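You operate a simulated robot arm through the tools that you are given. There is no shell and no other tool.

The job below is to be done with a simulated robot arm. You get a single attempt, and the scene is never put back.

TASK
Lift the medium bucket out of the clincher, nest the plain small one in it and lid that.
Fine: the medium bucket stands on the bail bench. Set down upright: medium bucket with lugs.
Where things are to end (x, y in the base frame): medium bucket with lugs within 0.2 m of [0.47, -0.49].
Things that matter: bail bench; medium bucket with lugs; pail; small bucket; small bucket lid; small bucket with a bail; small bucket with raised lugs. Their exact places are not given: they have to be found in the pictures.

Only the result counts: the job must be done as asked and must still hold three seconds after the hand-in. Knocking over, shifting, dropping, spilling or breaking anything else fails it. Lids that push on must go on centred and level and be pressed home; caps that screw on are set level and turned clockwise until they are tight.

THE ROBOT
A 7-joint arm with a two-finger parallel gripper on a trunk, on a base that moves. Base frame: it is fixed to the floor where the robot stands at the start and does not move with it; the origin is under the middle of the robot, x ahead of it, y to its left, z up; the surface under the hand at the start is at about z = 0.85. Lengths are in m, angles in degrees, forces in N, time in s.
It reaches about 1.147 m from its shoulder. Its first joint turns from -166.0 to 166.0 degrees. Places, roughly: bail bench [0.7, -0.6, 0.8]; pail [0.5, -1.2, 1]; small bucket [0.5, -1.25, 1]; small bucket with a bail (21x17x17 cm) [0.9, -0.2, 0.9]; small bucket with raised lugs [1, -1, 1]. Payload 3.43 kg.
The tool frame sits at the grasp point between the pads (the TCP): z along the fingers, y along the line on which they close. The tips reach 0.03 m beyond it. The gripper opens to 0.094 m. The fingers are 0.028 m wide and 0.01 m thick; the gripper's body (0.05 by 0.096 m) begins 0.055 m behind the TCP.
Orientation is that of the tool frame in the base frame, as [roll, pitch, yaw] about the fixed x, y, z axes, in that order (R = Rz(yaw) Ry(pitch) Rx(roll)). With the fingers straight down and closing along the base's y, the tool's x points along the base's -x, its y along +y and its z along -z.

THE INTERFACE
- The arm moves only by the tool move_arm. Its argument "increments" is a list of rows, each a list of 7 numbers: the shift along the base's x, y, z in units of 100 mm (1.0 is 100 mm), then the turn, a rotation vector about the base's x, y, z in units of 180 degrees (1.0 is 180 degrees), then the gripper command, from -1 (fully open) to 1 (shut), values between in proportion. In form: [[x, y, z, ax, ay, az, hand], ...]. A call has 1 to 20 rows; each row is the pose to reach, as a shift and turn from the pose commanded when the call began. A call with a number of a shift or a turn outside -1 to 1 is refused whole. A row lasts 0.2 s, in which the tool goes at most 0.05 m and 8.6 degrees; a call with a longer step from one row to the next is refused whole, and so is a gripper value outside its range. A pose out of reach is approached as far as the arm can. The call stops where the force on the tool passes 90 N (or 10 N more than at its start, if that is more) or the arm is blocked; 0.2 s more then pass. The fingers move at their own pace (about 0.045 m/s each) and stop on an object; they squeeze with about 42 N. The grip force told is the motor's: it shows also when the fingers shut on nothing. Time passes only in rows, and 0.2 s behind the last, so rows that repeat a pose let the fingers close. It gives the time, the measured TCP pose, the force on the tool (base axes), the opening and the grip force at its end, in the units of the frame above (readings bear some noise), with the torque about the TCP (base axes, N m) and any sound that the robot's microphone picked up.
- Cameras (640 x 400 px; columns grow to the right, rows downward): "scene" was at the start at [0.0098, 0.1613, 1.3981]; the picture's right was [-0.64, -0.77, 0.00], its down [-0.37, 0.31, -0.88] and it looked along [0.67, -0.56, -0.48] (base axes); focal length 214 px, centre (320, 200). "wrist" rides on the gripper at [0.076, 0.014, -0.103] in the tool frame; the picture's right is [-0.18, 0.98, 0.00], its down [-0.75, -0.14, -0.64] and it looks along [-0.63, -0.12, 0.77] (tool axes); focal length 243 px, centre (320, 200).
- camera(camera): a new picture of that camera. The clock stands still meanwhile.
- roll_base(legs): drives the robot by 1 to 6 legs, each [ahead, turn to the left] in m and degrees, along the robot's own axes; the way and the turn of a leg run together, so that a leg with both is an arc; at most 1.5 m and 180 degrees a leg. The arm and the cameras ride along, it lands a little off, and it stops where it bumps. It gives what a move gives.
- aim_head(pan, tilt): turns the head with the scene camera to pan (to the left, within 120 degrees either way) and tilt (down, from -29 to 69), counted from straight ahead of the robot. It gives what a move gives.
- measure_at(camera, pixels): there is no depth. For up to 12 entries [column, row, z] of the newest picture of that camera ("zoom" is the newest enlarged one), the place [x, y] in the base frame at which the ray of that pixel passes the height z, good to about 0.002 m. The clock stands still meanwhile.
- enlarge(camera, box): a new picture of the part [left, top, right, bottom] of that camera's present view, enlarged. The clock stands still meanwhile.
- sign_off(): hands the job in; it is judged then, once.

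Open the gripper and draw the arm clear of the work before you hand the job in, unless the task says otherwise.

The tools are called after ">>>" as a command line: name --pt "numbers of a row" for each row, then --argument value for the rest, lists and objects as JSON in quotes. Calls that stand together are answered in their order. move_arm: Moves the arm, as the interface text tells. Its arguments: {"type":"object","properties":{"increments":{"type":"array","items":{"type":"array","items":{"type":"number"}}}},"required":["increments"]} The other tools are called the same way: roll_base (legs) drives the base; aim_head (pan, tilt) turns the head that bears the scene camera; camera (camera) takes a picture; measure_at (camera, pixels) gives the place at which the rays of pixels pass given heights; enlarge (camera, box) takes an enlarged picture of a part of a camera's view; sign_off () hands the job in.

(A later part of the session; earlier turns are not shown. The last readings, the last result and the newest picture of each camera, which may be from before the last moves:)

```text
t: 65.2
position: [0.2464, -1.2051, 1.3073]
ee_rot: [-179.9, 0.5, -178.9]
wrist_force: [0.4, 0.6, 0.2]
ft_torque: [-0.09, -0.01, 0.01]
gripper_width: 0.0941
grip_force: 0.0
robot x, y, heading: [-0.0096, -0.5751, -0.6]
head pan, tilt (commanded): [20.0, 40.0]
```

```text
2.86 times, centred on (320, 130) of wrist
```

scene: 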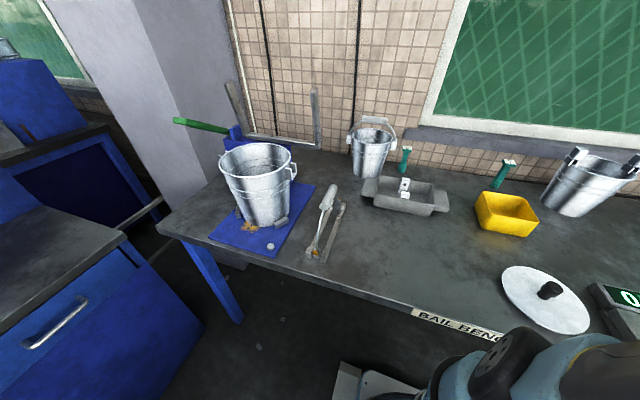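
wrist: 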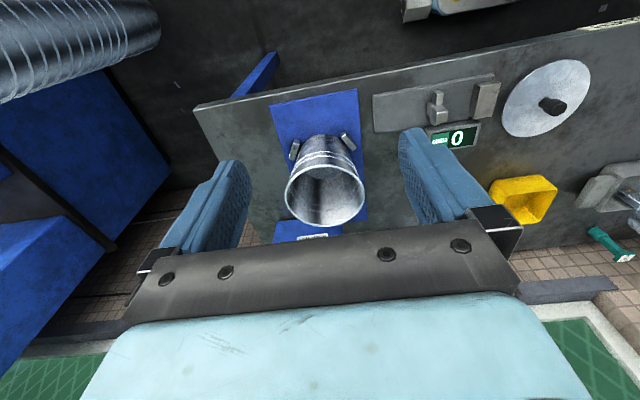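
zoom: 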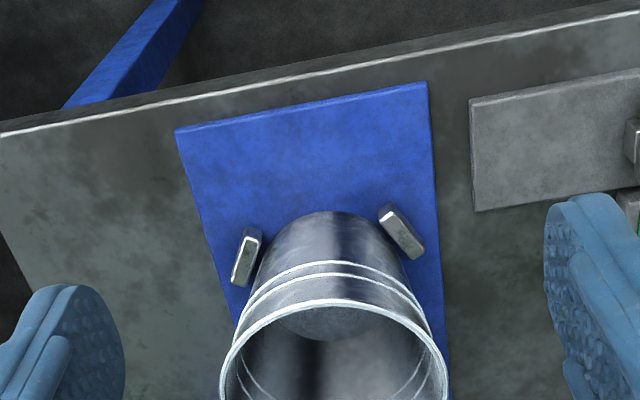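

I measure the rim of the far bucket at candidate heights from this view to triangulate later.

>>> measure_at --camera "wrist" --pixels '[[285, 192, 1.03], [365, 190, 1.03], [325, 163, 1.03], [325, 226, 1.03], [285, 192, 1.06], [365, 190, 1.06], [325, 163, 1.06], [325, 226, 1.06], [325, 140, 0.87]]'

>>> enlarge --camera "wrist" --box '[260, 110, 400, 240]'

```text
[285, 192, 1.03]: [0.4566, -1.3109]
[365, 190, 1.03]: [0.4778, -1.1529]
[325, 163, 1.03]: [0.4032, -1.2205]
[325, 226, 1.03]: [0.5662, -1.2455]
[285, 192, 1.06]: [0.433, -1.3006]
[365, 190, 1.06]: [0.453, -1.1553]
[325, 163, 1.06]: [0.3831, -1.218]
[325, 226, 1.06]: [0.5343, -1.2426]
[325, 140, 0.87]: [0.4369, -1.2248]
```

```text
3.08 times, centred on (330, 175) of wrist
```

zoom: 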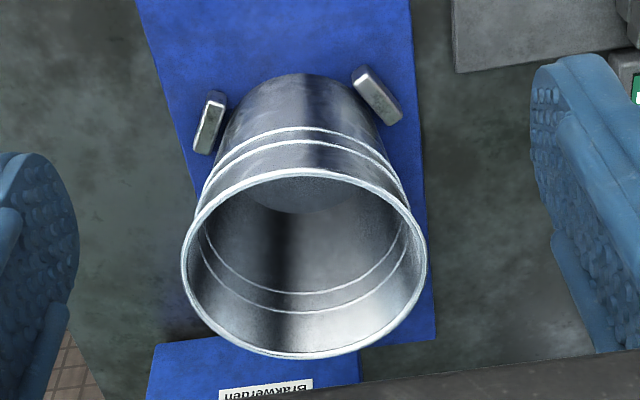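

The rim measures about Ø0.16 m, centred near (0.48,-1.23). Before moving to the medium bucket I check how the arm is folded relative to the camera mast.

>>> aim_head --pan -60 --tilt 15

>>> camera --camera "scene"

>>> aim_head --pan -60 --tilt 60

>>> camera --camera "scene"

```text
t: 66.8
position: [0.246, -1.2048, 1.3082]
ee_rot: [179.9, 0.5, -179.0]
wrist_force: [0.6, -0.5, 0.1]
ft_torque: [0.02, -0.02, -0.01]
gripper_width: 0.0941
grip_force: 0.0
robot x, y, heading: [-0.0037, -0.5712, -0.5]
head pan, tilt (commanded): [-60.0, 15.0]
```

```text
taken
```

scene: 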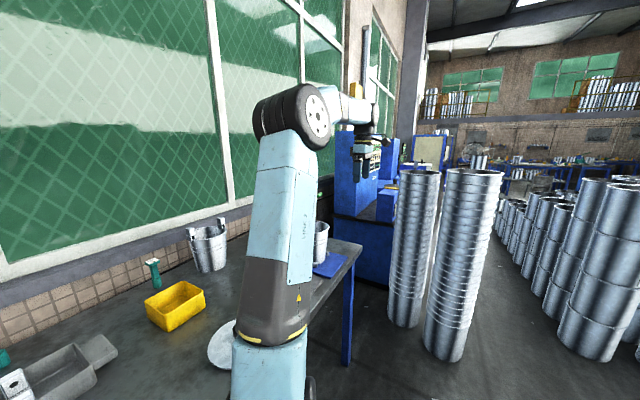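

```text
t: 67.9
position: [0.2464, -1.2049, 1.307]
ee_rot: [179.9, 0.4, -178.9]
wrist_force: [0.2, 0.2, 1.2]
ft_torque: [0.0, 0.02, -0.01]
gripper_width: 0.0938
grip_force: 0.0
robot x, y, heading: [-0.0052, -0.5747, -0.5]
head pan, tilt (commanded): [-60.0, 60.0]
```

```text
taken
```

scene: 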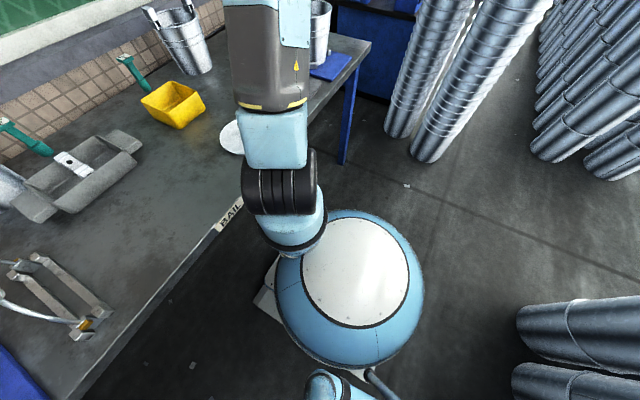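

The elbow lies in the vertical plane toward the hand, so swinging in front of the mast is fine. I move the hand out to x≈0.45 and then along +y at z≈1.37.

>>> move_arm --pt "0.33 0.33 0.2 0 0 0 -1" --pt "0.66 0.66 0.4 0 0 0 -1" --pt "1.0 1.0 0.6 0 0 0 -1"

>>> move_arm --pt "0.33 0.33 0 0 0 0 -1" --pt "0.66 0.66 0 0 0 0 -1" --pt "1.0 1.0 0 0 0 0 -1"

>>> move_arm --pt "0 0.33 0 0 0 0 -1" --pt "0 0.66 0 0 0 0 -1" --pt "0 1.0 0 0 0 0 -1"

>>> move_arm --pt "0 0.33 0 0 0 0 -1" --pt "0 0.66 0 0 0 0 -1" --pt "0 1.0 0 0 0 0 -1"

>>> move_arm --pt "0 0.33 0 0 0 0 -1" --pt "0 0.66 0 0 0 0 -1" --pt "0 1.0 0 0 0 0 -1"

>>> camera --camera "wrist"

```text
refused: row 1 steps farther than a row can; nothing moved
```

```text
t: 68.7
position: [0.3467, -1.1035, 1.307]
ee_rot: [179.8, 0.6, -178.8]
wrist_force: [-0.5, -1.5, 0.0]
ft_torque: [0.05, -0.02, 0.04]
gripper_width: 0.0939
grip_force: 0.0
robot x, y, heading: [-0.0075, -0.576, -0.5]
head pan, tilt (commanded): [-60.0, 60.0]
```

```text
t: 69.5
position: [0.3471, -1.0025, 1.3077]
ee_rot: [179.9, 0.6, -178.9]
wrist_force: [0.3, -0.1, 0.0]
ft_torque: [0.04, 0.0, 0.01]
gripper_width: 0.0938
grip_force: 0.1
robot x, y, heading: [-0.0082, -0.5766, -0.6]
head pan, tilt (commanded): [-60.0, 60.0]
```

```text
t: 70.3
position: [0.3447, -0.9019, 1.3052]
ee_rot: [179.9, 0.4, -178.9]
wrist_force: [0.2, -0.3, 0.0]
ft_torque: [0.01, 0.03, 0.0]
gripper_width: 0.0938
grip_force: 0.0
robot x, y, heading: [-0.0105, -0.5772, -0.5]
head pan, tilt (commanded): [-60.0, 60.0]
```

```text
t: 71.1
position: [0.3447, -0.804, 1.3051]
ee_rot: [179.9, 0.6, -178.9]
wrist_force: [-0.5, 0.0, -0.3]
ft_torque: [0.0, 0.03, 0.01]
gripper_width: 0.0942
grip_force: 0.0
robot x, y, heading: [-0.0065, -0.5742, -0.3]
head pan, tilt (commanded): [-60.0, 60.0]
```

```text
taken
```

wrist: 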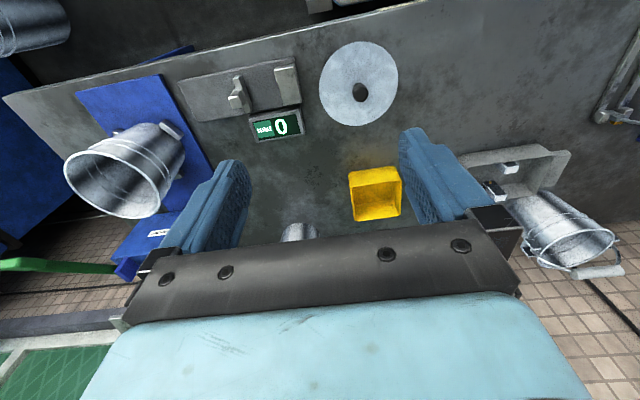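

The first call was refused (step too long), the others went through. I continue: out to x≈0.45, up a little, then along +y.

>>> move_arm --pt "0.3 0.2 0.2 0 0 0 -1" --pt "0.6 0.4 0.4 0 0 0 -1" --pt "1.0 0.6 0.6 0 0 0 -1"

>>> move_arm --pt "0 0.33 0 0 0 0 -1" --pt "0 0.66 0 0 0 0 -1" --pt "0 1.0 0 0 0 0 -1"

>>> move_arm --pt "0 0.33 0 0 0 0 -1" --pt "0 0.66 0 0 0 0 -1" --pt "0 1.0 0 0 0 0 -1"

>>> move_arm --pt "0 0.33 0 0 0 0 -1" --pt "0 0.66 0 0 0 0 -1" --pt "0 1.0 0 0 0 0 -1"

>>> aim_head --pan 0 --tilt 30

>>> camera --camera "scene"

>>> camera --camera "wrist"

```text
t: 71.9
position: [0.4475, -0.7444, 1.3665]
ee_rot: [179.9, 0.6, -178.9]
wrist_force: [0.1, 0.9, 0.2]
ft_torque: [-0.02, -0.01, -0.01]
gripper_width: 0.094
grip_force: 0.1
robot x, y, heading: [-0.0081, -0.5723, -0.5]
head pan, tilt (commanded): [-60.0, 60.0]
```

```text
t: 72.7
position: [0.4483, -0.647, 1.367]
ee_rot: [179.9, 0.5, -178.8]
wrist_force: [0.9, -0.3, -0.1]
ft_torque: [0.0, 0.0, -0.01]
gripper_width: 0.0937
grip_force: 0.0
robot x, y, heading: [-0.0085, -0.572, -0.6]
head pan, tilt (commanded): [-60.0, 60.0]
```

```text
t: 73.5
position: [0.4469, -0.5446, 1.3655]
ee_rot: [179.9, 0.6, -178.9]
wrist_force: [0.2, -0.1, 0.3]
ft_torque: [0.05, 0.03, 0.0]
gripper_width: 0.0938
grip_force: 0.0
robot x, y, heading: [-0.0093, -0.5734, -0.4]
head pan, tilt (commanded): [-60.0, 60.0]
```

```text
t: 74.3
position: [0.4454, -0.4444, 1.3673]
ee_rot: [179.8, 0.6, -178.9]
wrist_force: [-0.4, 0.1, 0.1]
ft_torque: [0.06, -0.01, 0.05]
gripper_width: 0.0941
grip_force: 0.1
robot x, y, heading: [-0.0046, -0.5775, -0.5]
head pan, tilt (commanded): [-60.0, 60.0]
```

```text
t: 75.6
position: [0.4463, -0.4444, 1.3675]
ee_rot: [179.9, 0.5, -178.9]
wrist_force: [-0.9, -0.3, -0.7]
ft_torque: [0.0, -0.01, 0.01]
gripper_width: 0.0939
grip_force: 0.1
robot x, y, heading: [-0.0083, -0.574, -0.3]
head pan, tilt (commanded): [0.0, 30.0]
```

```text
taken
```

scene: 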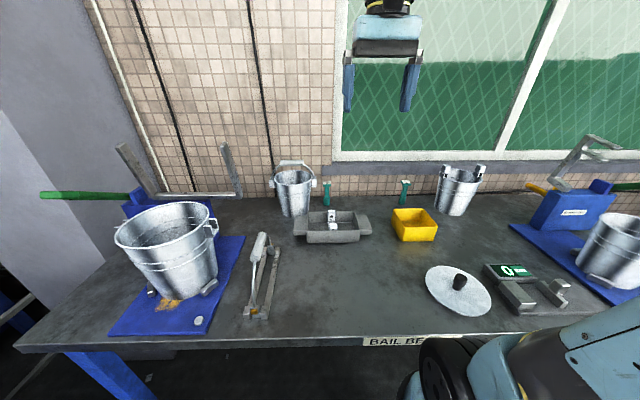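

```text
taken
```

wrist: 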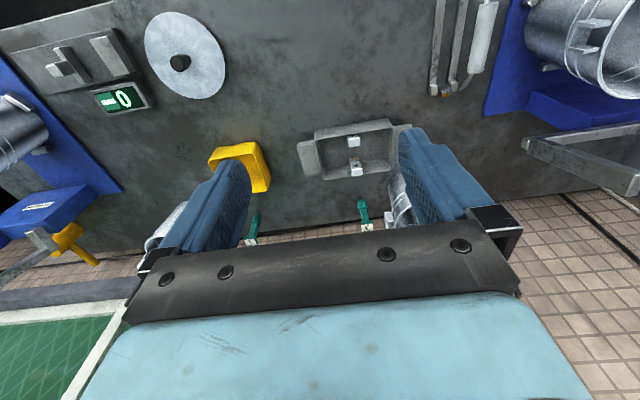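

The scene view shows the medium bucket at (170,245), jig at (260,275), free bench at target. I continue to +y to view the medium bucket from above with the wrist camera.

>>> measure_at --camera "scene" --pixels '[[115, 238, 1.1], [218, 215, 1.1], [160, 204, 1.1], [172, 245, 1.1], [212, 285, 0.87], [240, 315, 0.86], [270, 315, 0.86], [262, 240, 0.95], [247, 236, 0.86], [110, 335, 0.86], [205, 335, 0.86], [243, 237, 0.86]]'

>>> move_arm --pt "-0.1 0.33 0.1 0 0 0 -1" --pt "-0.3 0.66 0.1 0 0 0 -1" --pt "-0.5 1.0 0.2 0 0 0 -1"

>>> move_arm --pt "-0.1 0.33 0 0 0 0 -1" --pt "-0.3 0.66 0 0 0 0 -1" --pt "-0.5 1.0 0 0 0 0 -1"

>>> move_arm --pt "-0.1 0.33 0 0 0 0 -1" --pt "-0.3 0.66 0 0 0 0 -1" --pt "-0.5 1.0 0 0 0 0 -1"

>>> camera --camera "wrist"

>>> camera --camera "scene"

```text
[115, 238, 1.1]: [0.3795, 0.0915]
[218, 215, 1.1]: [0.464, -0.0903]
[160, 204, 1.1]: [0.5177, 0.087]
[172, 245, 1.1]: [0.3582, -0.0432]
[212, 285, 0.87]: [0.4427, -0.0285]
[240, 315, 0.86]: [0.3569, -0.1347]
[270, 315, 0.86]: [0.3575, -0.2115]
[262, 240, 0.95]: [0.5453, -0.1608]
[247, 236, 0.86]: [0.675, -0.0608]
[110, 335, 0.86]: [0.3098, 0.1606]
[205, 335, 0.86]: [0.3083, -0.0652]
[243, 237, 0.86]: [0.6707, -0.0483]
```

```text
t: 76.4
position: [0.3946, -0.3446, 1.3856]
ee_rot: [179.8, 0.5, -178.9]
wrist_force: [0.2, 0.1, 0.1]
ft_torque: [-0.01, 0.02, -0.01]
gripper_width: 0.0941
grip_force: 0.1
robot x, y, heading: [-0.0078, -0.5716, -0.5]
head pan, tilt (commanded): [0.0, 30.0]
```

```text
t: 77.2
position: [0.345, -0.2445, 1.3856]
ee_rot: [179.9, 0.6, -178.9]
wrist_force: [0.1, -1.0, 0.0]
ft_torque: [-0.01, -0.01, 0.03]
gripper_width: 0.094
grip_force: 0.0
robot x, y, heading: [-0.011, -0.5711, -0.4]
head pan, tilt (commanded): [0.0, 30.0]
```

```text
t: 78.0
position: [0.2968, -0.144, 1.3851]
ee_rot: [179.9, 0.6, -178.8]
wrist_force: [-0.3, 0.1, -0.5]
ft_torque: [0.04, -0.07, 0.02]
gripper_width: 0.0938
grip_force: 0.1
robot x, y, heading: [-0.0065, -0.5735, -0.4]
head pan, tilt (commanded): [0.0, 30.0]
```

```text
taken
```

wrist: 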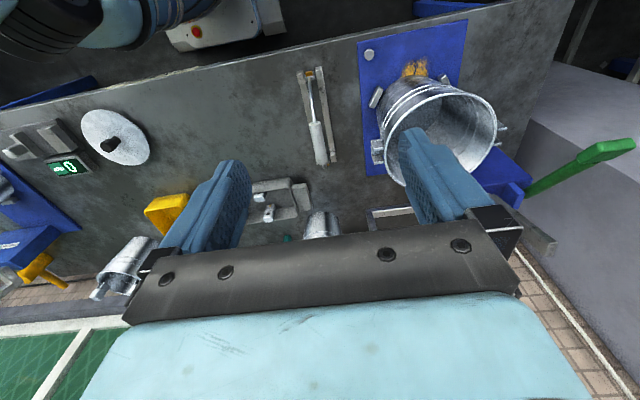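

```text
taken
```

scene: 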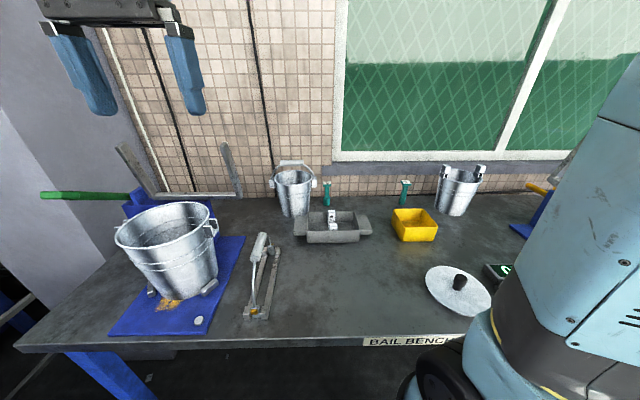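

Lugs of the medium bucket are at its ±y sides (378,150) and (500,130), so I'll grip its rim on the -x side. I centre the view over it first.

>>> move_arm --pt "-0.2 0.33 0 0 0 0 -1" --pt "-0.4 0.66 0 0 0 0 -1" --pt "-0.5 1.0 0 0 0 0 -1"

>>> move_arm --pt "0 0.4 0 0 0 0 -1" --pt "0 0.8 0 0 0 0 -1"

>>> camera --camera "wrist"

>>> enlarge --camera "wrist" --box '[230, 10, 410, 200]'

```text
t: 78.8
position: [0.2452, -0.0438, 1.3865]
ee_rot: [179.9, 0.6, -178.9]
wrist_force: [0.4, 0.0, 0.3]
ft_torque: [0.03, -0.05, 0.02]
gripper_width: 0.0939
grip_force: 0.1
robot x, y, heading: [-0.0081, -0.5754, -0.2]
head pan, tilt (commanded): [0.0, 30.0]
```

```text
t: 79.4
position: [0.2461, 0.0335, 1.3866]
ee_rot: [179.9, 0.6, -178.8]
wrist_force: [0.5, -1.6, 1.5]
ft_torque: [0.04, -0.02, 0.01]
gripper_width: 0.0939
grip_force: 0.0
robot x, y, heading: [-0.0103, -0.5746, -0.4]
head pan, tilt (commanded): [0.0, 30.0]
```

```text
taken
```

wrist: 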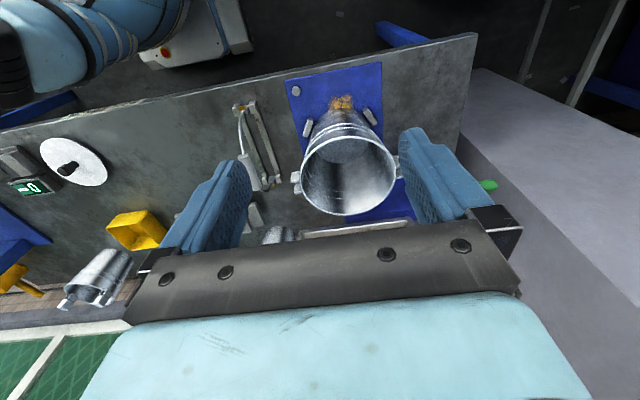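

```text
2.11 times, centred on (320, 105) of wrist
```

zoom: 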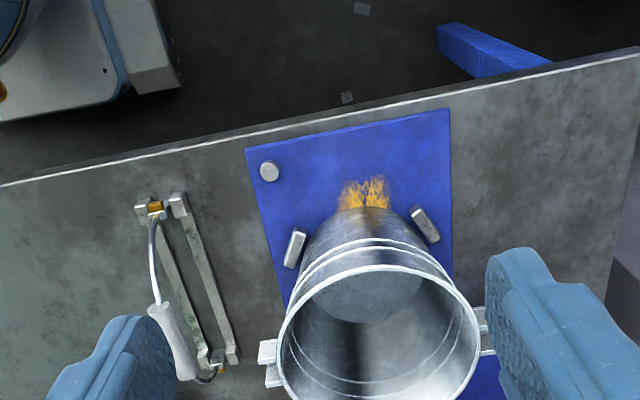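

I measure the medium bucket's rim points at candidate heights (left 300,181; right 397,169; near 344,137; far 350,216).

>>> measure_at --camera "wrist" --pixels '[[300, 181, 1.06], [397, 169, 1.06], [344, 137, 1.06], [350, 216, 1.06], [300, 181, 1.1], [397, 169, 1.1], [344, 137, 1.1], [350, 216, 1.1], [345, 112, 0.87], [297, 185, 1.05], [400, 165, 1.05]]'

>>> enlarge --camera "scene" --box '[90, 180, 300, 350]'

```text
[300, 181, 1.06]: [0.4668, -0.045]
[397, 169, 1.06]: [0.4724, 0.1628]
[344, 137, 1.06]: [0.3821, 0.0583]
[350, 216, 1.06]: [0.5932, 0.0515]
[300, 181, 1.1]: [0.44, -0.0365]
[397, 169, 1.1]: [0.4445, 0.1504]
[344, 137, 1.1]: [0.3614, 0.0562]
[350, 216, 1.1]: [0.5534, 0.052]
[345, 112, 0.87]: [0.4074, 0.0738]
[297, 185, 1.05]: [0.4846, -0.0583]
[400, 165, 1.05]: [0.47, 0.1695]
```

```text
2.35 times, centred on (195, 265) of scene
```

zoom: 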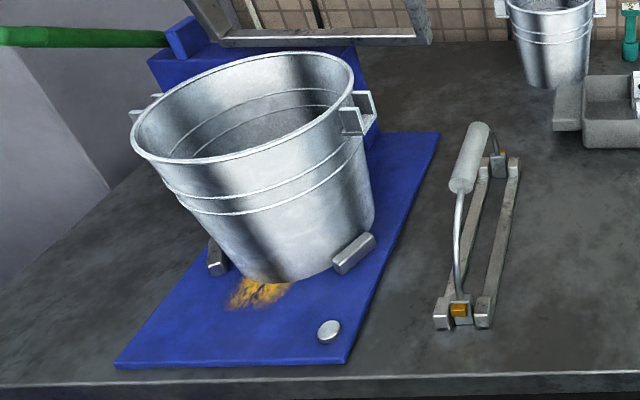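

Triangulating both views gives the medium rim at z≈1.07, centre about (0.478,0.056), Ø≈0.20. I rotate the hand +90° about z so the fingers close along x for a grip on the -x rim.

>>> move_arm --pt "0 0 0 0 0 0.045 -1" --pt "0 0 0 0 0 0.09 -1" --pt "0 0 0 0 0 0.135 -1" --pt "0 0 0 0 0 0.18 -1" --pt "0 0 0 0 0 0.225 -1" --pt "0 0 0 0 0 0.27 -1" --pt "0 0 0 0 0 0.315 -1" --pt "0 0 0 0 0 0.36 -1" --pt "0 0 0 0 0 0.405 -1" --pt "0 0 0 0 0 0.45 -1" --pt "0 0 0 0 0 0.495 -1"

>>> camera --camera "wrist"

>>> camera --camera "scene"

```text
t: 81.8
position: [0.2448, 0.0361, 1.3867]
ee_rot: [179.9, 0.6, -89.7]
wrist_force: [0.2, -0.6, 1.1]
ft_torque: [0.01, 0.0, -0.01]
gripper_width: 0.0942
grip_force: 0.0
robot x, y, heading: [-0.0067, -0.5712, -0.2]
head pan, tilt (commanded): [0.0, 30.0]
```

```text
taken
```

wrist: 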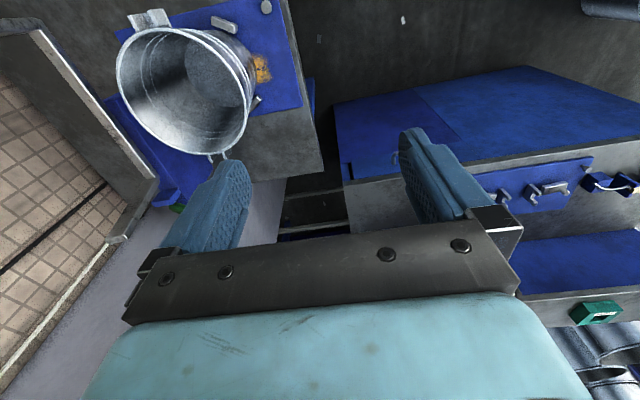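

```text
taken
```

scene: 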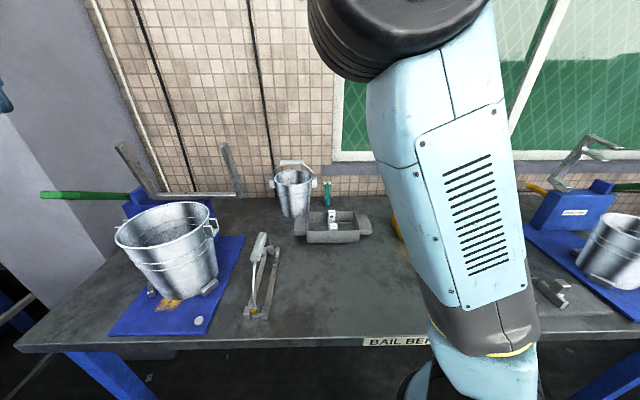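

I re-measure the rim from this new view at z=1.07 (and 1.06/1.08) to confirm the centre.

>>> enlarge --camera "wrist" --box '[90, 0, 330, 170]'

>>> measure_at --camera "wrist" --pixels '[[116, 80, 1.07], [252, 110, 1.07], [170, 29, 1.07], [205, 154, 1.07], [116, 80, 1.05], [252, 110, 1.05], [170, 29, 1.05], [205, 154, 1.05]]'

```text
2.35 times, centred on (210, 85) of wrist
```

zoom: 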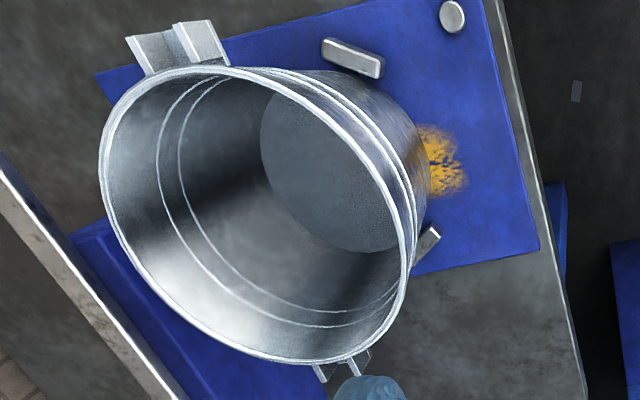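

```text
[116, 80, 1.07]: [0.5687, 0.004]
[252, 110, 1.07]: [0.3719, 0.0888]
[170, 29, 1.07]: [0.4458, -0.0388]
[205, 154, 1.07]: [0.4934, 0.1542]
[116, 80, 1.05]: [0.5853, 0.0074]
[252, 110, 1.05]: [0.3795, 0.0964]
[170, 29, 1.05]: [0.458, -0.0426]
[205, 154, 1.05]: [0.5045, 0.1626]
```

Centre ≈(0.473,0.055), R≈0.102, z≈1.07. I tilt the fingers 8.5° to match the wall taper and go to a pre-grasp pose above the -x rim.

>>> move_arm --pt "0.3 0.05 -0.3 0 -0.016 0 -1" --pt "0.6 0.1 -0.6 0 -0.032 0 -1" --pt "0.85 0.15 -0.85 0 -0.047 0 -1" --pt "1.0 0.19 -1.0 0 -0.047 0 -1"

>>> move_arm --pt "0.03 0 -0.4 0 0 0 -1" --pt "0.08 0 -0.89 0 0 0 -1"

>>> camera --camera "wrist"

>>> aim_head --pan 35 --tilt 30

>>> camera --camera "scene"

```text
t: 82.8
position: [0.345, 0.0555, 1.2872]
ee_rot: [-171.6, 0.5, -89.7]
wrist_force: [-0.7, -0.8, -0.4]
ft_torque: [-0.02, 0.02, -0.02]
gripper_width: 0.0939
grip_force: 0.2
robot x, y, heading: [-0.0068, -0.5756, -0.2]
head pan, tilt (commanded): [0.0, 30.0]
```

```text
t: 83.4
position: [0.3533, 0.055, 1.1973]
ee_rot: [-171.6, 0.6, -89.7]
wrist_force: [-0.4, -0.2, 0.5]
ft_torque: [0.02, -0.01, 0.01]
gripper_width: 0.0939
grip_force: 0.0
robot x, y, heading: [-0.0119, -0.5719, -0.5]
head pan, tilt (commanded): [0.0, 30.0]
```

```text
taken
```

wrist: 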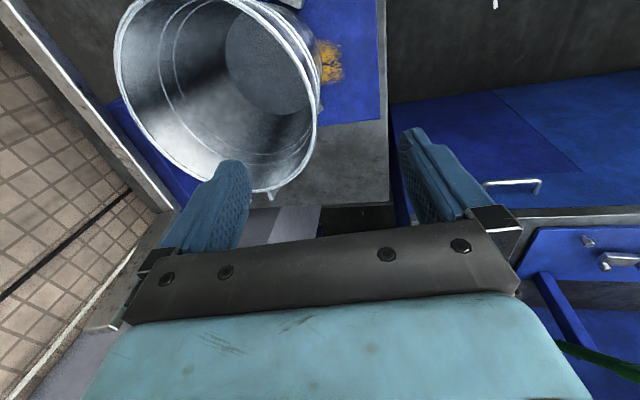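

```text
t: 84.4
position: [0.3526, 0.0561, 1.197]
ee_rot: [-171.5, 0.5, -89.6]
wrist_force: [0.1, 0.1, 0.7]
ft_torque: [0.0, -0.01, -0.02]
gripper_width: 0.0941
grip_force: 0.0
robot x, y, heading: [-0.0053, -0.5727, -0.6]
head pan, tilt (commanded): [35.0, 30.0]
```

```text
taken
```

scene: 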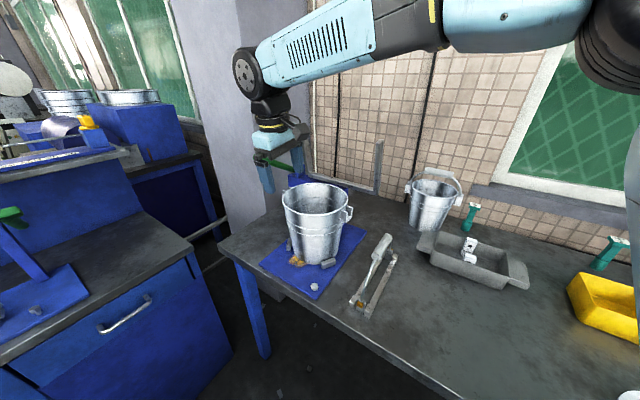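

The gripper hangs over the -x rim as planned. I check rim position at z=1.07 in this closer wrist view before descending.

>>> measure_at --camera "wrist" --pixels '[[316, 105, 1.07], [114, 65, 1.07], [275, 188, 1.07], [260, 10, 1.07], [316, 105, 1.08], [114, 65, 1.08], [275, 188, 1.08]]'

>>> enlarge --camera "scene" --box '[230, 100, 390, 310]'

```text
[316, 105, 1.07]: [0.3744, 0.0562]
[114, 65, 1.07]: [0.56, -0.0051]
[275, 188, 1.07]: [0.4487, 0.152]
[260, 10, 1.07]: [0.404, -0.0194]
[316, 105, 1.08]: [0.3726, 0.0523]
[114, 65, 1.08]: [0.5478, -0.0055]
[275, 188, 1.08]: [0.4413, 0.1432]
```

```text
1.90 times, centred on (310, 205) of scene
```

zoom: 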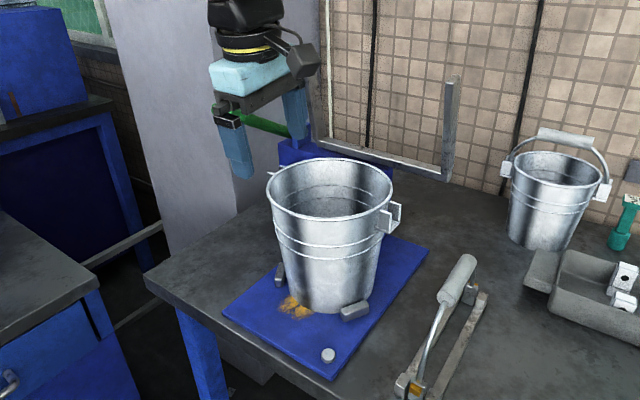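

The rim's -x point is at x≈0.374, y≈0.056. I descend along the tilted finger direction to straddle the wall, TCP ~0.02 below the rim.

>>> move_arm --pt "0.06 0 -0.35 0 0 0 -1" --pt "0.11 0 -0.7 0 0 0 -1" --pt "0.16 0 -1.0 0 0 0 -1"

>>> camera --camera "wrist"

>>> move_arm --pt "0.04 0 -0.25 0 0 0 -1" --pt "0.08 0 -0.49 0 0 0 -1"

>>> camera --camera "wrist"

>>> enlarge --camera "scene" --box '[230, 100, 390, 310]'

```text
t: 85.2
position: [0.3691, 0.0529, 1.0954]
ee_rot: [-171.5, 0.5, -89.7]
wrist_force: [-0.1, 0.8, 0.3]
ft_torque: [0.05, -0.01, -0.02]
gripper_width: 0.094
grip_force: 0.1
robot x, y, heading: [-0.0078, -0.5737, 0.0]
head pan, tilt (commanded): [35.0, 30.0]
```

```text
taken
```

wrist: 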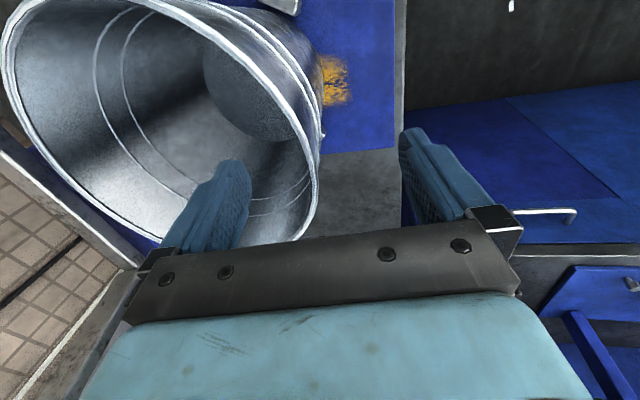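

```text
t: 85.8
position: [0.3763, 0.0531, 1.0464]
ee_rot: [-171.5, 0.5, -89.8]
wrist_force: [0.4, -0.8, -1.0]
ft_torque: [0.02, -0.01, 0.0]
gripper_width: 0.0941
grip_force: 0.1
robot x, y, heading: [-0.0058, -0.5755, -0.3]
head pan, tilt (commanded): [35.0, 30.0]
```

```text
taken
```

wrist: 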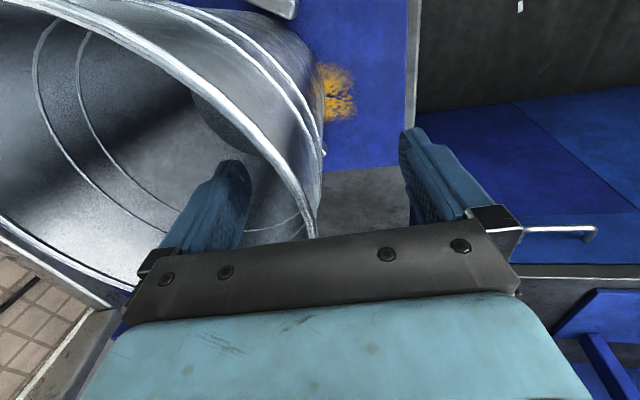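

```text
1.90 times, centred on (310, 205) of scene
```

zoom: 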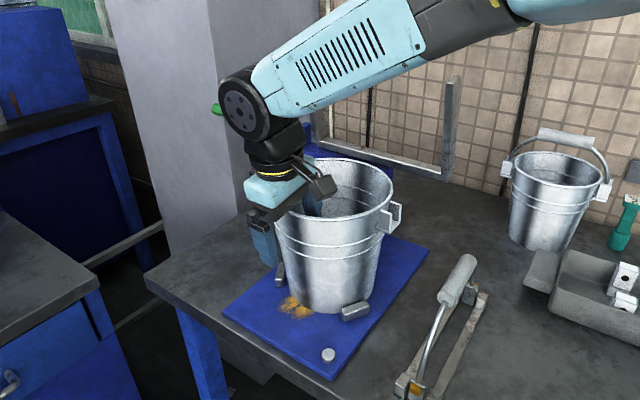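

The rim wall lies midway between the fingers (column ~318). I close the gripper with the pose held.

>>> move_arm --pt "0 0 0 0 0 0 1" --pt "0 0 0 0 0 0 1" --pt "0 0 0 0 0 0 1" --pt "0 0 0 0 0 0 1" --pt "0 0 0 0 0 0 1" --pt "0 0 0 0 0 0 1" --pt "0 0 0 0 0 0 1" --pt "0 0 0 0 0 0 1"

>>> camera --camera "wrist"

>>> enlarge --camera "scene" --box '[230, 100, 390, 310]'

```text
t: 87.6
position: [0.3776, 0.0532, 1.0468]
ee_rot: [-171.6, 0.5, -89.6]
wrist_force: [-1.3, 0.0, -0.1]
ft_torque: [0.01, 0.61, -0.01]
gripper_width: 0.01
grip_force: 42.0
robot x, y, heading: [-0.0071, -0.573, -0.2]
head pan, tilt (commanded): [35.0, 30.0]
```

```text
taken
```

wrist: 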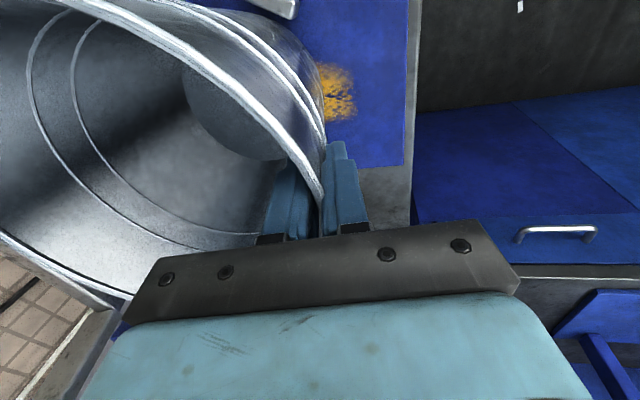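

```text
1.90 times, centred on (310, 205) of scene
```

zoom: 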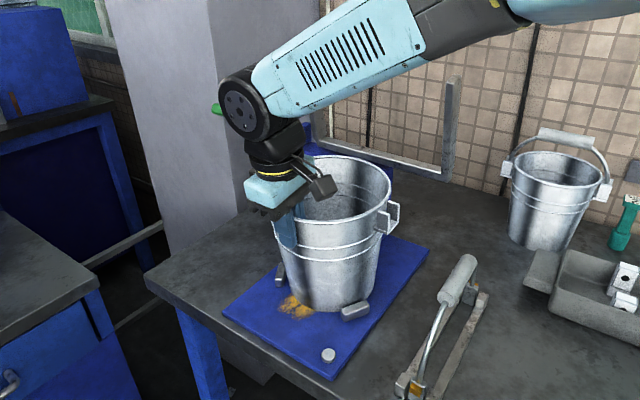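

Gripped: opening 0.010, force 42 N. I lift slowly 3 cm and watch the forces and tilt.

>>> move_arm --pt "0 0 0.1 0 0 0 1" --pt "0 0 0.2 0 0 0 1" --pt "0 0 0.3 0 0 0 1" --pt "0 0 0.3 0 0 0 1"

>>> enlarge --camera "scene" --box '[230, 100, 390, 310]'

>>> camera --camera "wrist"

```text
t: 88.6
position: [0.3777, 0.0538, 1.0779]
ee_rot: [-171.6, 0.4, -89.7]
wrist_force: [0.6, -0.9, -5.8]
ft_torque: [0.0, 0.47, 0.0]
gripper_width: 0.0101
grip_force: 41.8
robot x, y, heading: [-0.0099, -0.5729, -0.2]
head pan, tilt (commanded): [35.0, 30.0]
```

```text
1.90 times, centred on (310, 205) of scene
```

zoom: 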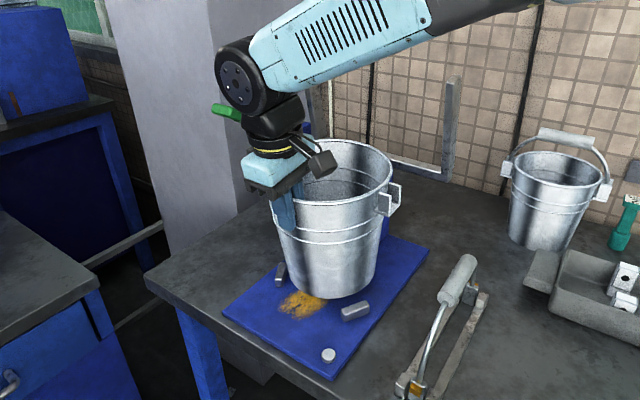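

```text
taken
```

wrist: 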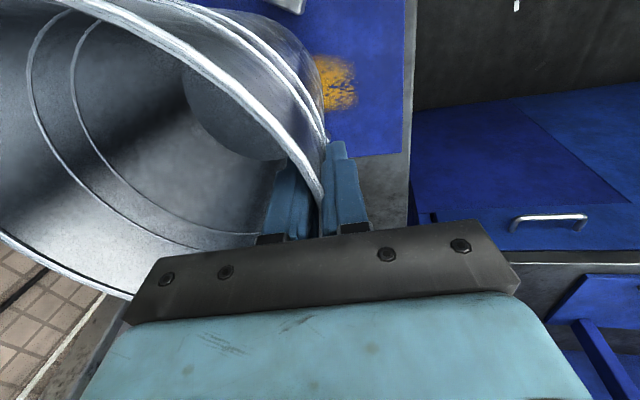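

The bucket is free and stable (weight ~6 N). I measure tray and bin fronts for clearance, then raise further and draw slightly toward -x.

>>> move_arm --pt "-0.05 0 0.3 0 0 0 1" --pt "-0.15 0 0.6 0 0 0 1" --pt "-0.25 0 0.9 0 0 0 1" --pt "-0.3 0 1.0 0 0 0 1"

>>> move_arm --pt "-0.05 -0.2 0.1 0 0 0 1" --pt "-0.1 -0.5 0.3 0 0 0 1" --pt "-0.1 -0.8 0.3 0 0 0 1" --pt "-0.1 -1.0 0.3 0 0 0 1"

>>> aim_head --pan 10 --tilt 30

>>> camera --camera "scene"

>>> camera --camera "wrist"

```text
t: 89.6
position: [0.3472, 0.0559, 1.1802]
ee_rot: [-171.7, 0.5, -89.7]
wrist_force: [0.5, 0.4, -5.4]
ft_torque: [0.02, 0.56, -0.01]
gripper_width: 0.01
grip_force: 41.3
robot x, y, heading: [-0.0081, -0.5744, -0.4]
head pan, tilt (commanded): [35.0, 30.0]
```

```text
t: 90.6
position: [0.3379, -0.0441, 1.2076]
ee_rot: [-171.7, 0.6, -89.7]
wrist_force: [1.2, 0.4, -5.7]
ft_torque: [0.0, 0.55, 0.02]
gripper_width: 0.01
grip_force: 42.3
robot x, y, heading: [-0.0058, -0.5757, -0.3]
head pan, tilt (commanded): [35.0, 30.0]
```

```text
t: 91.5
position: [0.3371, -0.0441, 1.2094]
ee_rot: [-171.7, 0.5, -89.6]
wrist_force: [0.4, 0.2, -5.0]
ft_torque: [-0.02, 0.54, 0.0]
gripper_width: 0.0098
grip_force: 41.7
robot x, y, heading: [-0.0054, -0.5741, -0.8]
head pan, tilt (commanded): [10.0, 30.0]
```

```text
taken
```

scene: 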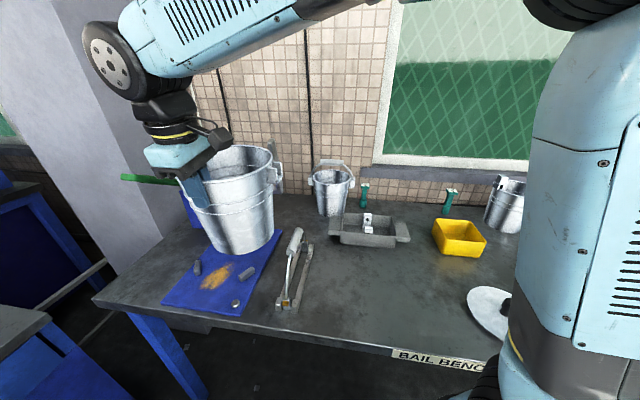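

```text
taken
```

wrist: 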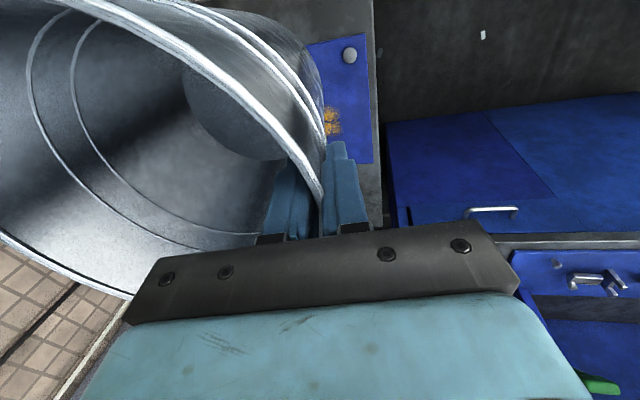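

The bucket is carried clear of the clincher and upright. I continue along -y over the jig toward the target.

>>> measure_at --camera "scene" --pixels '[[343, 243, 0.86], [395, 246, 0.86], [450, 252, 0.86], [484, 252, 0.86], [490, 315, 0.86], [293, 305, 0.86], [280, 300, 0.86]]'

>>> move_arm --pt "0.05 -0.3 0 0 0 0 1" --pt "0.1 -0.6 0 0 0 0 1" --pt "0.15 -0.9 0 0 0 0 1" --pt "0.15 -1.0 0 0 0 0 1"

>>> move_arm --pt "0.05 -0.3 0 0 0 0 1" --pt "0.1 -0.6 0 0 0 0 1" --pt "0.15 -0.9 0 0 0 0 1" --pt "0.15 -1.0 0 0 0 0 1"

>>> move_arm --pt "0.05 -0.3 0 0 0 0 1" --pt "0.1 -0.6 0 0 0 0 1" --pt "0.15 -0.9 0 0 0 0 1" --pt "0.15 -1.0 0 0 0 0 1"

>>> camera --camera "scene"

```text
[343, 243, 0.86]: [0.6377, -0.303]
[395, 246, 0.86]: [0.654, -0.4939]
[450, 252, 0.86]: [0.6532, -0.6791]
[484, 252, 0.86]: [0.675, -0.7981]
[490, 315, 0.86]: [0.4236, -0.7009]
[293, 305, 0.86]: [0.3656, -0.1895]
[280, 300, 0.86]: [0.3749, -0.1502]
```

```text
t: 92.5
position: [0.3522, -0.1451, 1.2079]
ee_rot: [-171.7, 0.5, -89.8]
wrist_force: [-0.5, 1.1, -5.7]
ft_torque: [-0.01, 0.53, 0.03]
gripper_width: 0.01
grip_force: 42.2
robot x, y, heading: [-0.0051, -0.5762, -0.0]
head pan, tilt (commanded): [10.0, 30.0]
```

```text
t: 93.5
position: [0.367, -0.2463, 1.2091]
ee_rot: [-171.6, 0.5, -89.7]
wrist_force: [0.8, 0.5, -5.4]
ft_torque: [-0.02, 0.51, 0.01]
gripper_width: 0.0101
grip_force: 41.9
robot x, y, heading: [-0.0062, -0.5741, -0.5]
head pan, tilt (commanded): [10.0, 30.0]
```

```text
t: 94.5
position: [0.3821, -0.3457, 1.2092]
ee_rot: [-171.7, 0.5, -89.8]
wrist_force: [0.1, 0.0, -5.4]
ft_torque: [-0.03, 0.51, -0.02]
gripper_width: 0.0098
grip_force: 41.9
robot x, y, heading: [-0.0082, -0.576, -0.5]
head pan, tilt (commanded): [10.0, 30.0]
```

```text
taken
```

scene: 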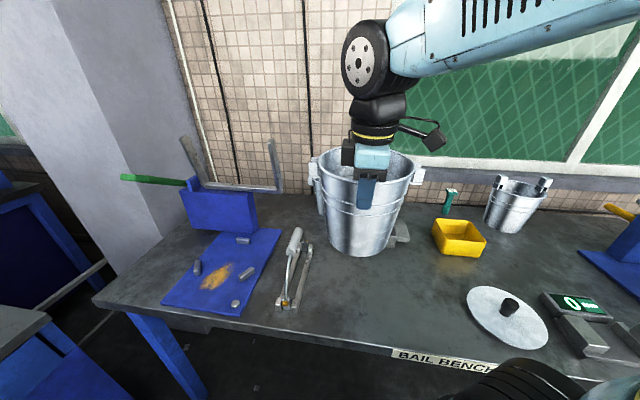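

The bucket hangs over free bench. I move the last bit in -y and lower toward the bench, slowing near contact.

>>> move_arm --pt "0 -0.3 -0.1 0 0 0 1" --pt "0 -0.6 -0.3 0 0 0 1" --pt "0 -0.9 -0.5 0 0 0 1" --pt "0 -1.0 -0.7 0 0 0 1" --pt "0 -1.0 -0.9 0 0 0 1"

>>> move_arm --pt "0 0 -0.2 0 0 0 1" --pt "0 0 -0.4 0 0 0 1" --pt "0 0 -0.6 0 0 0 1" --pt "0 0 -0.7 0 0 0 1"

>>> camera --camera "scene"

>>> enlarge --camera "scene" --box '[300, 130, 500, 300]'

```text
t: 95.7
position: [0.3797, -0.4439, 1.117]
ee_rot: [-171.6, 0.5, -89.8]
wrist_force: [-0.3, 0.5, -5.1]
ft_torque: [0.01, 0.57, -0.01]
gripper_width: 0.0097
grip_force: 42.5
robot x, y, heading: [-0.0059, -0.574, -0.3]
head pan, tilt (commanded): [10.0, 30.0]
```

```text
t: 96.7
position: [0.3889, -0.4412, 1.0536]
ee_rot: [-171.7, 0.5, -89.7]
wrist_force: [-0.4, -0.6, -4.8]
ft_torque: [0.03, 0.51, 0.0]
gripper_width: 0.0099
grip_force: 42.4
out of reach, approached as far as the arm can: row 4
robot x, y, heading: [-0.0094, -0.5778, -0.4]
head pan, tilt (commanded): [10.0, 30.0]
```

```text
taken
```

scene: 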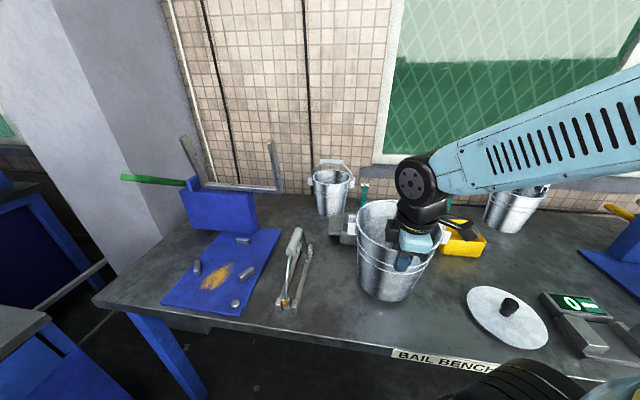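

```text
2.35 times, centred on (400, 215) of scene
```

zoom: 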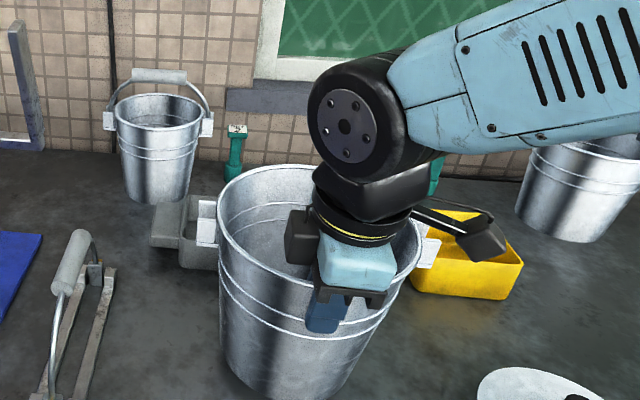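

The arm is folded too tight here ("out of reach"), so I raise the bucket and back the base 0.15 m to get working room.

>>> move_arm --pt "0 0 0.25 0 0 0 1" --pt "0 0 0.5 0 0 0 1" --pt "0 0 0.8 0 0 0 1"

>>> roll_base --legs '[[-0.15, 0]]'

>>> camera --camera "scene"

```text
t: 97.5
position: [0.3891, -0.4421, 1.1359]
ee_rot: [-171.6, 0.5, -89.8]
wrist_force: [0.0, 0.3, -5.8]
ft_torque: [0.01, 0.58, 0.0]
gripper_width: 0.0097
grip_force: 41.3
robot x, y, heading: [-0.0038, -0.5734, -0.6]
head pan, tilt (commanded): [10.0, 30.0]
```

```text
t: 98.9
position: [0.2416, -0.4425, 1.1345]
ee_rot: [-171.7, 0.4, -89.8]
wrist_force: [0.2, 0.1, -5.2]
ft_torque: [0.01, 0.61, -0.01]
gripper_width: 0.0097
grip_force: 41.4
robot x, y, heading: [-0.1544, -0.5767, -0.2]
head pan, tilt (commanded): [10.0, 30.0]
```

```text
taken
```

scene: 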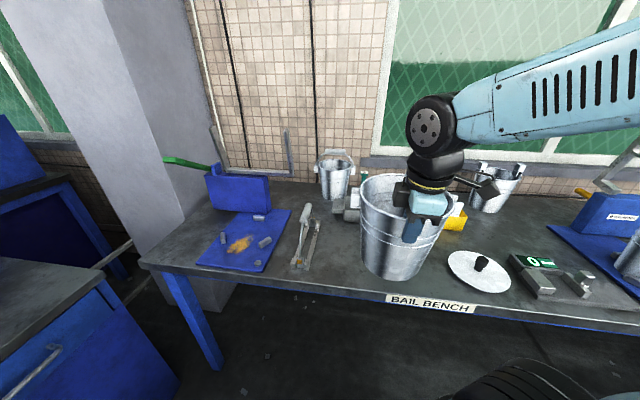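

Base now at x=-0.154. I move the bucket forward again to x≈0.38 (TCP), then lower to the bench.

>>> move_arm --pt "0.35 0 0 0 0 0 1" --pt "0.7 0 0 0 0 0 1" --pt "1.0 0 0 0 0 0 1"

>>> move_arm --pt "0.2 0 -0.2 0 0 0 1" --pt "0.38 0 -0.5 0 0 0 1" --pt "0.38 0 -0.75 0 0 0 1" --pt "0.38 0 -0.85 0 0 0 1"

>>> move_arm --pt "0 0 -0.04 0 0 0 1" --pt "0 0 -0.08 0 0 0 1" --pt "0 0 -0.12 0 0 0 1" --pt "0 0 -0.16 0 0 0 1" --pt "0 0 -0.2 0 0 0 1"

>>> enlarge --camera "scene" --box '[300, 130, 500, 300]'

```text
t: 99.7
position: [0.3421, -0.4439, 1.1361]
ee_rot: [-171.7, 0.5, -89.9]
wrist_force: [0.0, 0.0, -5.6]
ft_torque: [0.03, 0.5, 0.0]
gripper_width: 0.01
grip_force: 42.1
robot x, y, heading: [-0.1532, -0.5733, -0.5]
head pan, tilt (commanded): [10.0, 30.0]
```

```text
t: 100.7
position: [0.3814, -0.4416, 1.0489]
ee_rot: [-171.7, 0.6, -90.0]
wrist_force: [-0.5, 0.2, -5.0]
ft_torque: [0.0, 0.58, -0.01]
gripper_width: 0.0099
grip_force: 41.8
robot x, y, heading: [-0.1502, -0.5751, -0.7]
head pan, tilt (commanded): [10.0, 30.0]
```

```text
t: 101.9
position: [0.3794, -0.4425, 1.0322]
ee_rot: [-171.4, 0.6, -89.9]
wrist_force: [-4.9, 0.0, 26.9]
ft_torque: [0.07, 0.55, -0.02]
gripper_width: 0.0099
grip_force: 42.2
robot x, y, heading: [-0.1532, -0.5736, -0.5]
head pan, tilt (commanded): [10.0, 30.0]
```

```text
2.35 times, centred on (400, 215) of scene
```

zoom: 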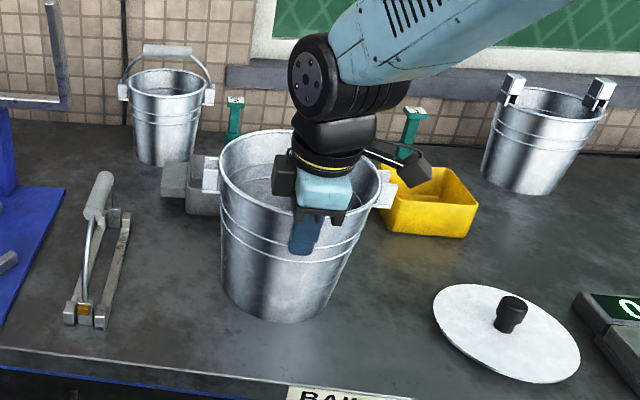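

Contact: force +27 N at z=1.032, the bucket stands on the bench. I relieve the press slightly and open the fingers.

>>> move_arm --pt "0 0 0.03 0 0 0 1" --pt "0 0 0.03 0 0 0 1" --pt "0 0 0.03 0 0 0 -1" --pt "0 0 0.03 0 0 0 -1" --pt "0 0 0.03 0 0 0 -1" --pt "0 0 0.03 0 0 0 -1" --pt "0 0 0.03 0 0 0 -1" --pt "0 0 0.03 0 0 0 -1" --pt "0 0 0.03 0 0 0 -1"

>>> enlarge --camera "scene" --box '[300, 130, 500, 300]'

>>> camera --camera "wrist"

```text
t: 103.9
position: [0.3789, -0.4429, 1.0333]
ee_rot: [-171.6, 0.4, -89.9]
wrist_force: [0.2, 0.1, 0.0]
ft_torque: [0.0, 0.0, 0.0]
gripper_width: 0.0941
grip_force: 0.1
robot x, y, heading: [-0.1577, -0.572, -0.3]
head pan, tilt (commanded): [10.0, 30.0]
```

```text
2.35 times, centred on (400, 215) of scene
```

zoom: 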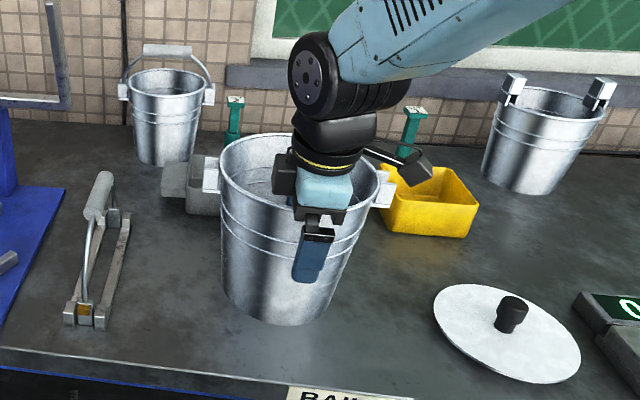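

```text
taken
```

wrist: 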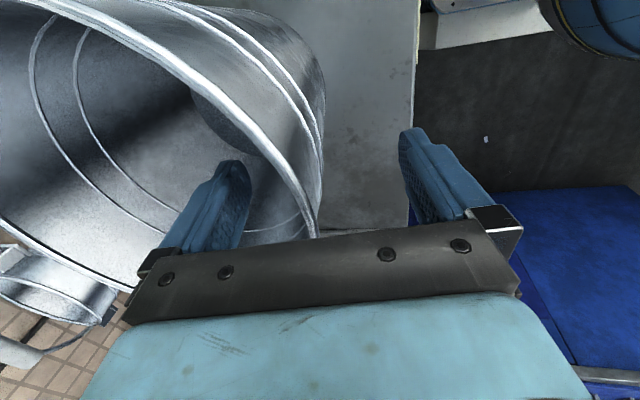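

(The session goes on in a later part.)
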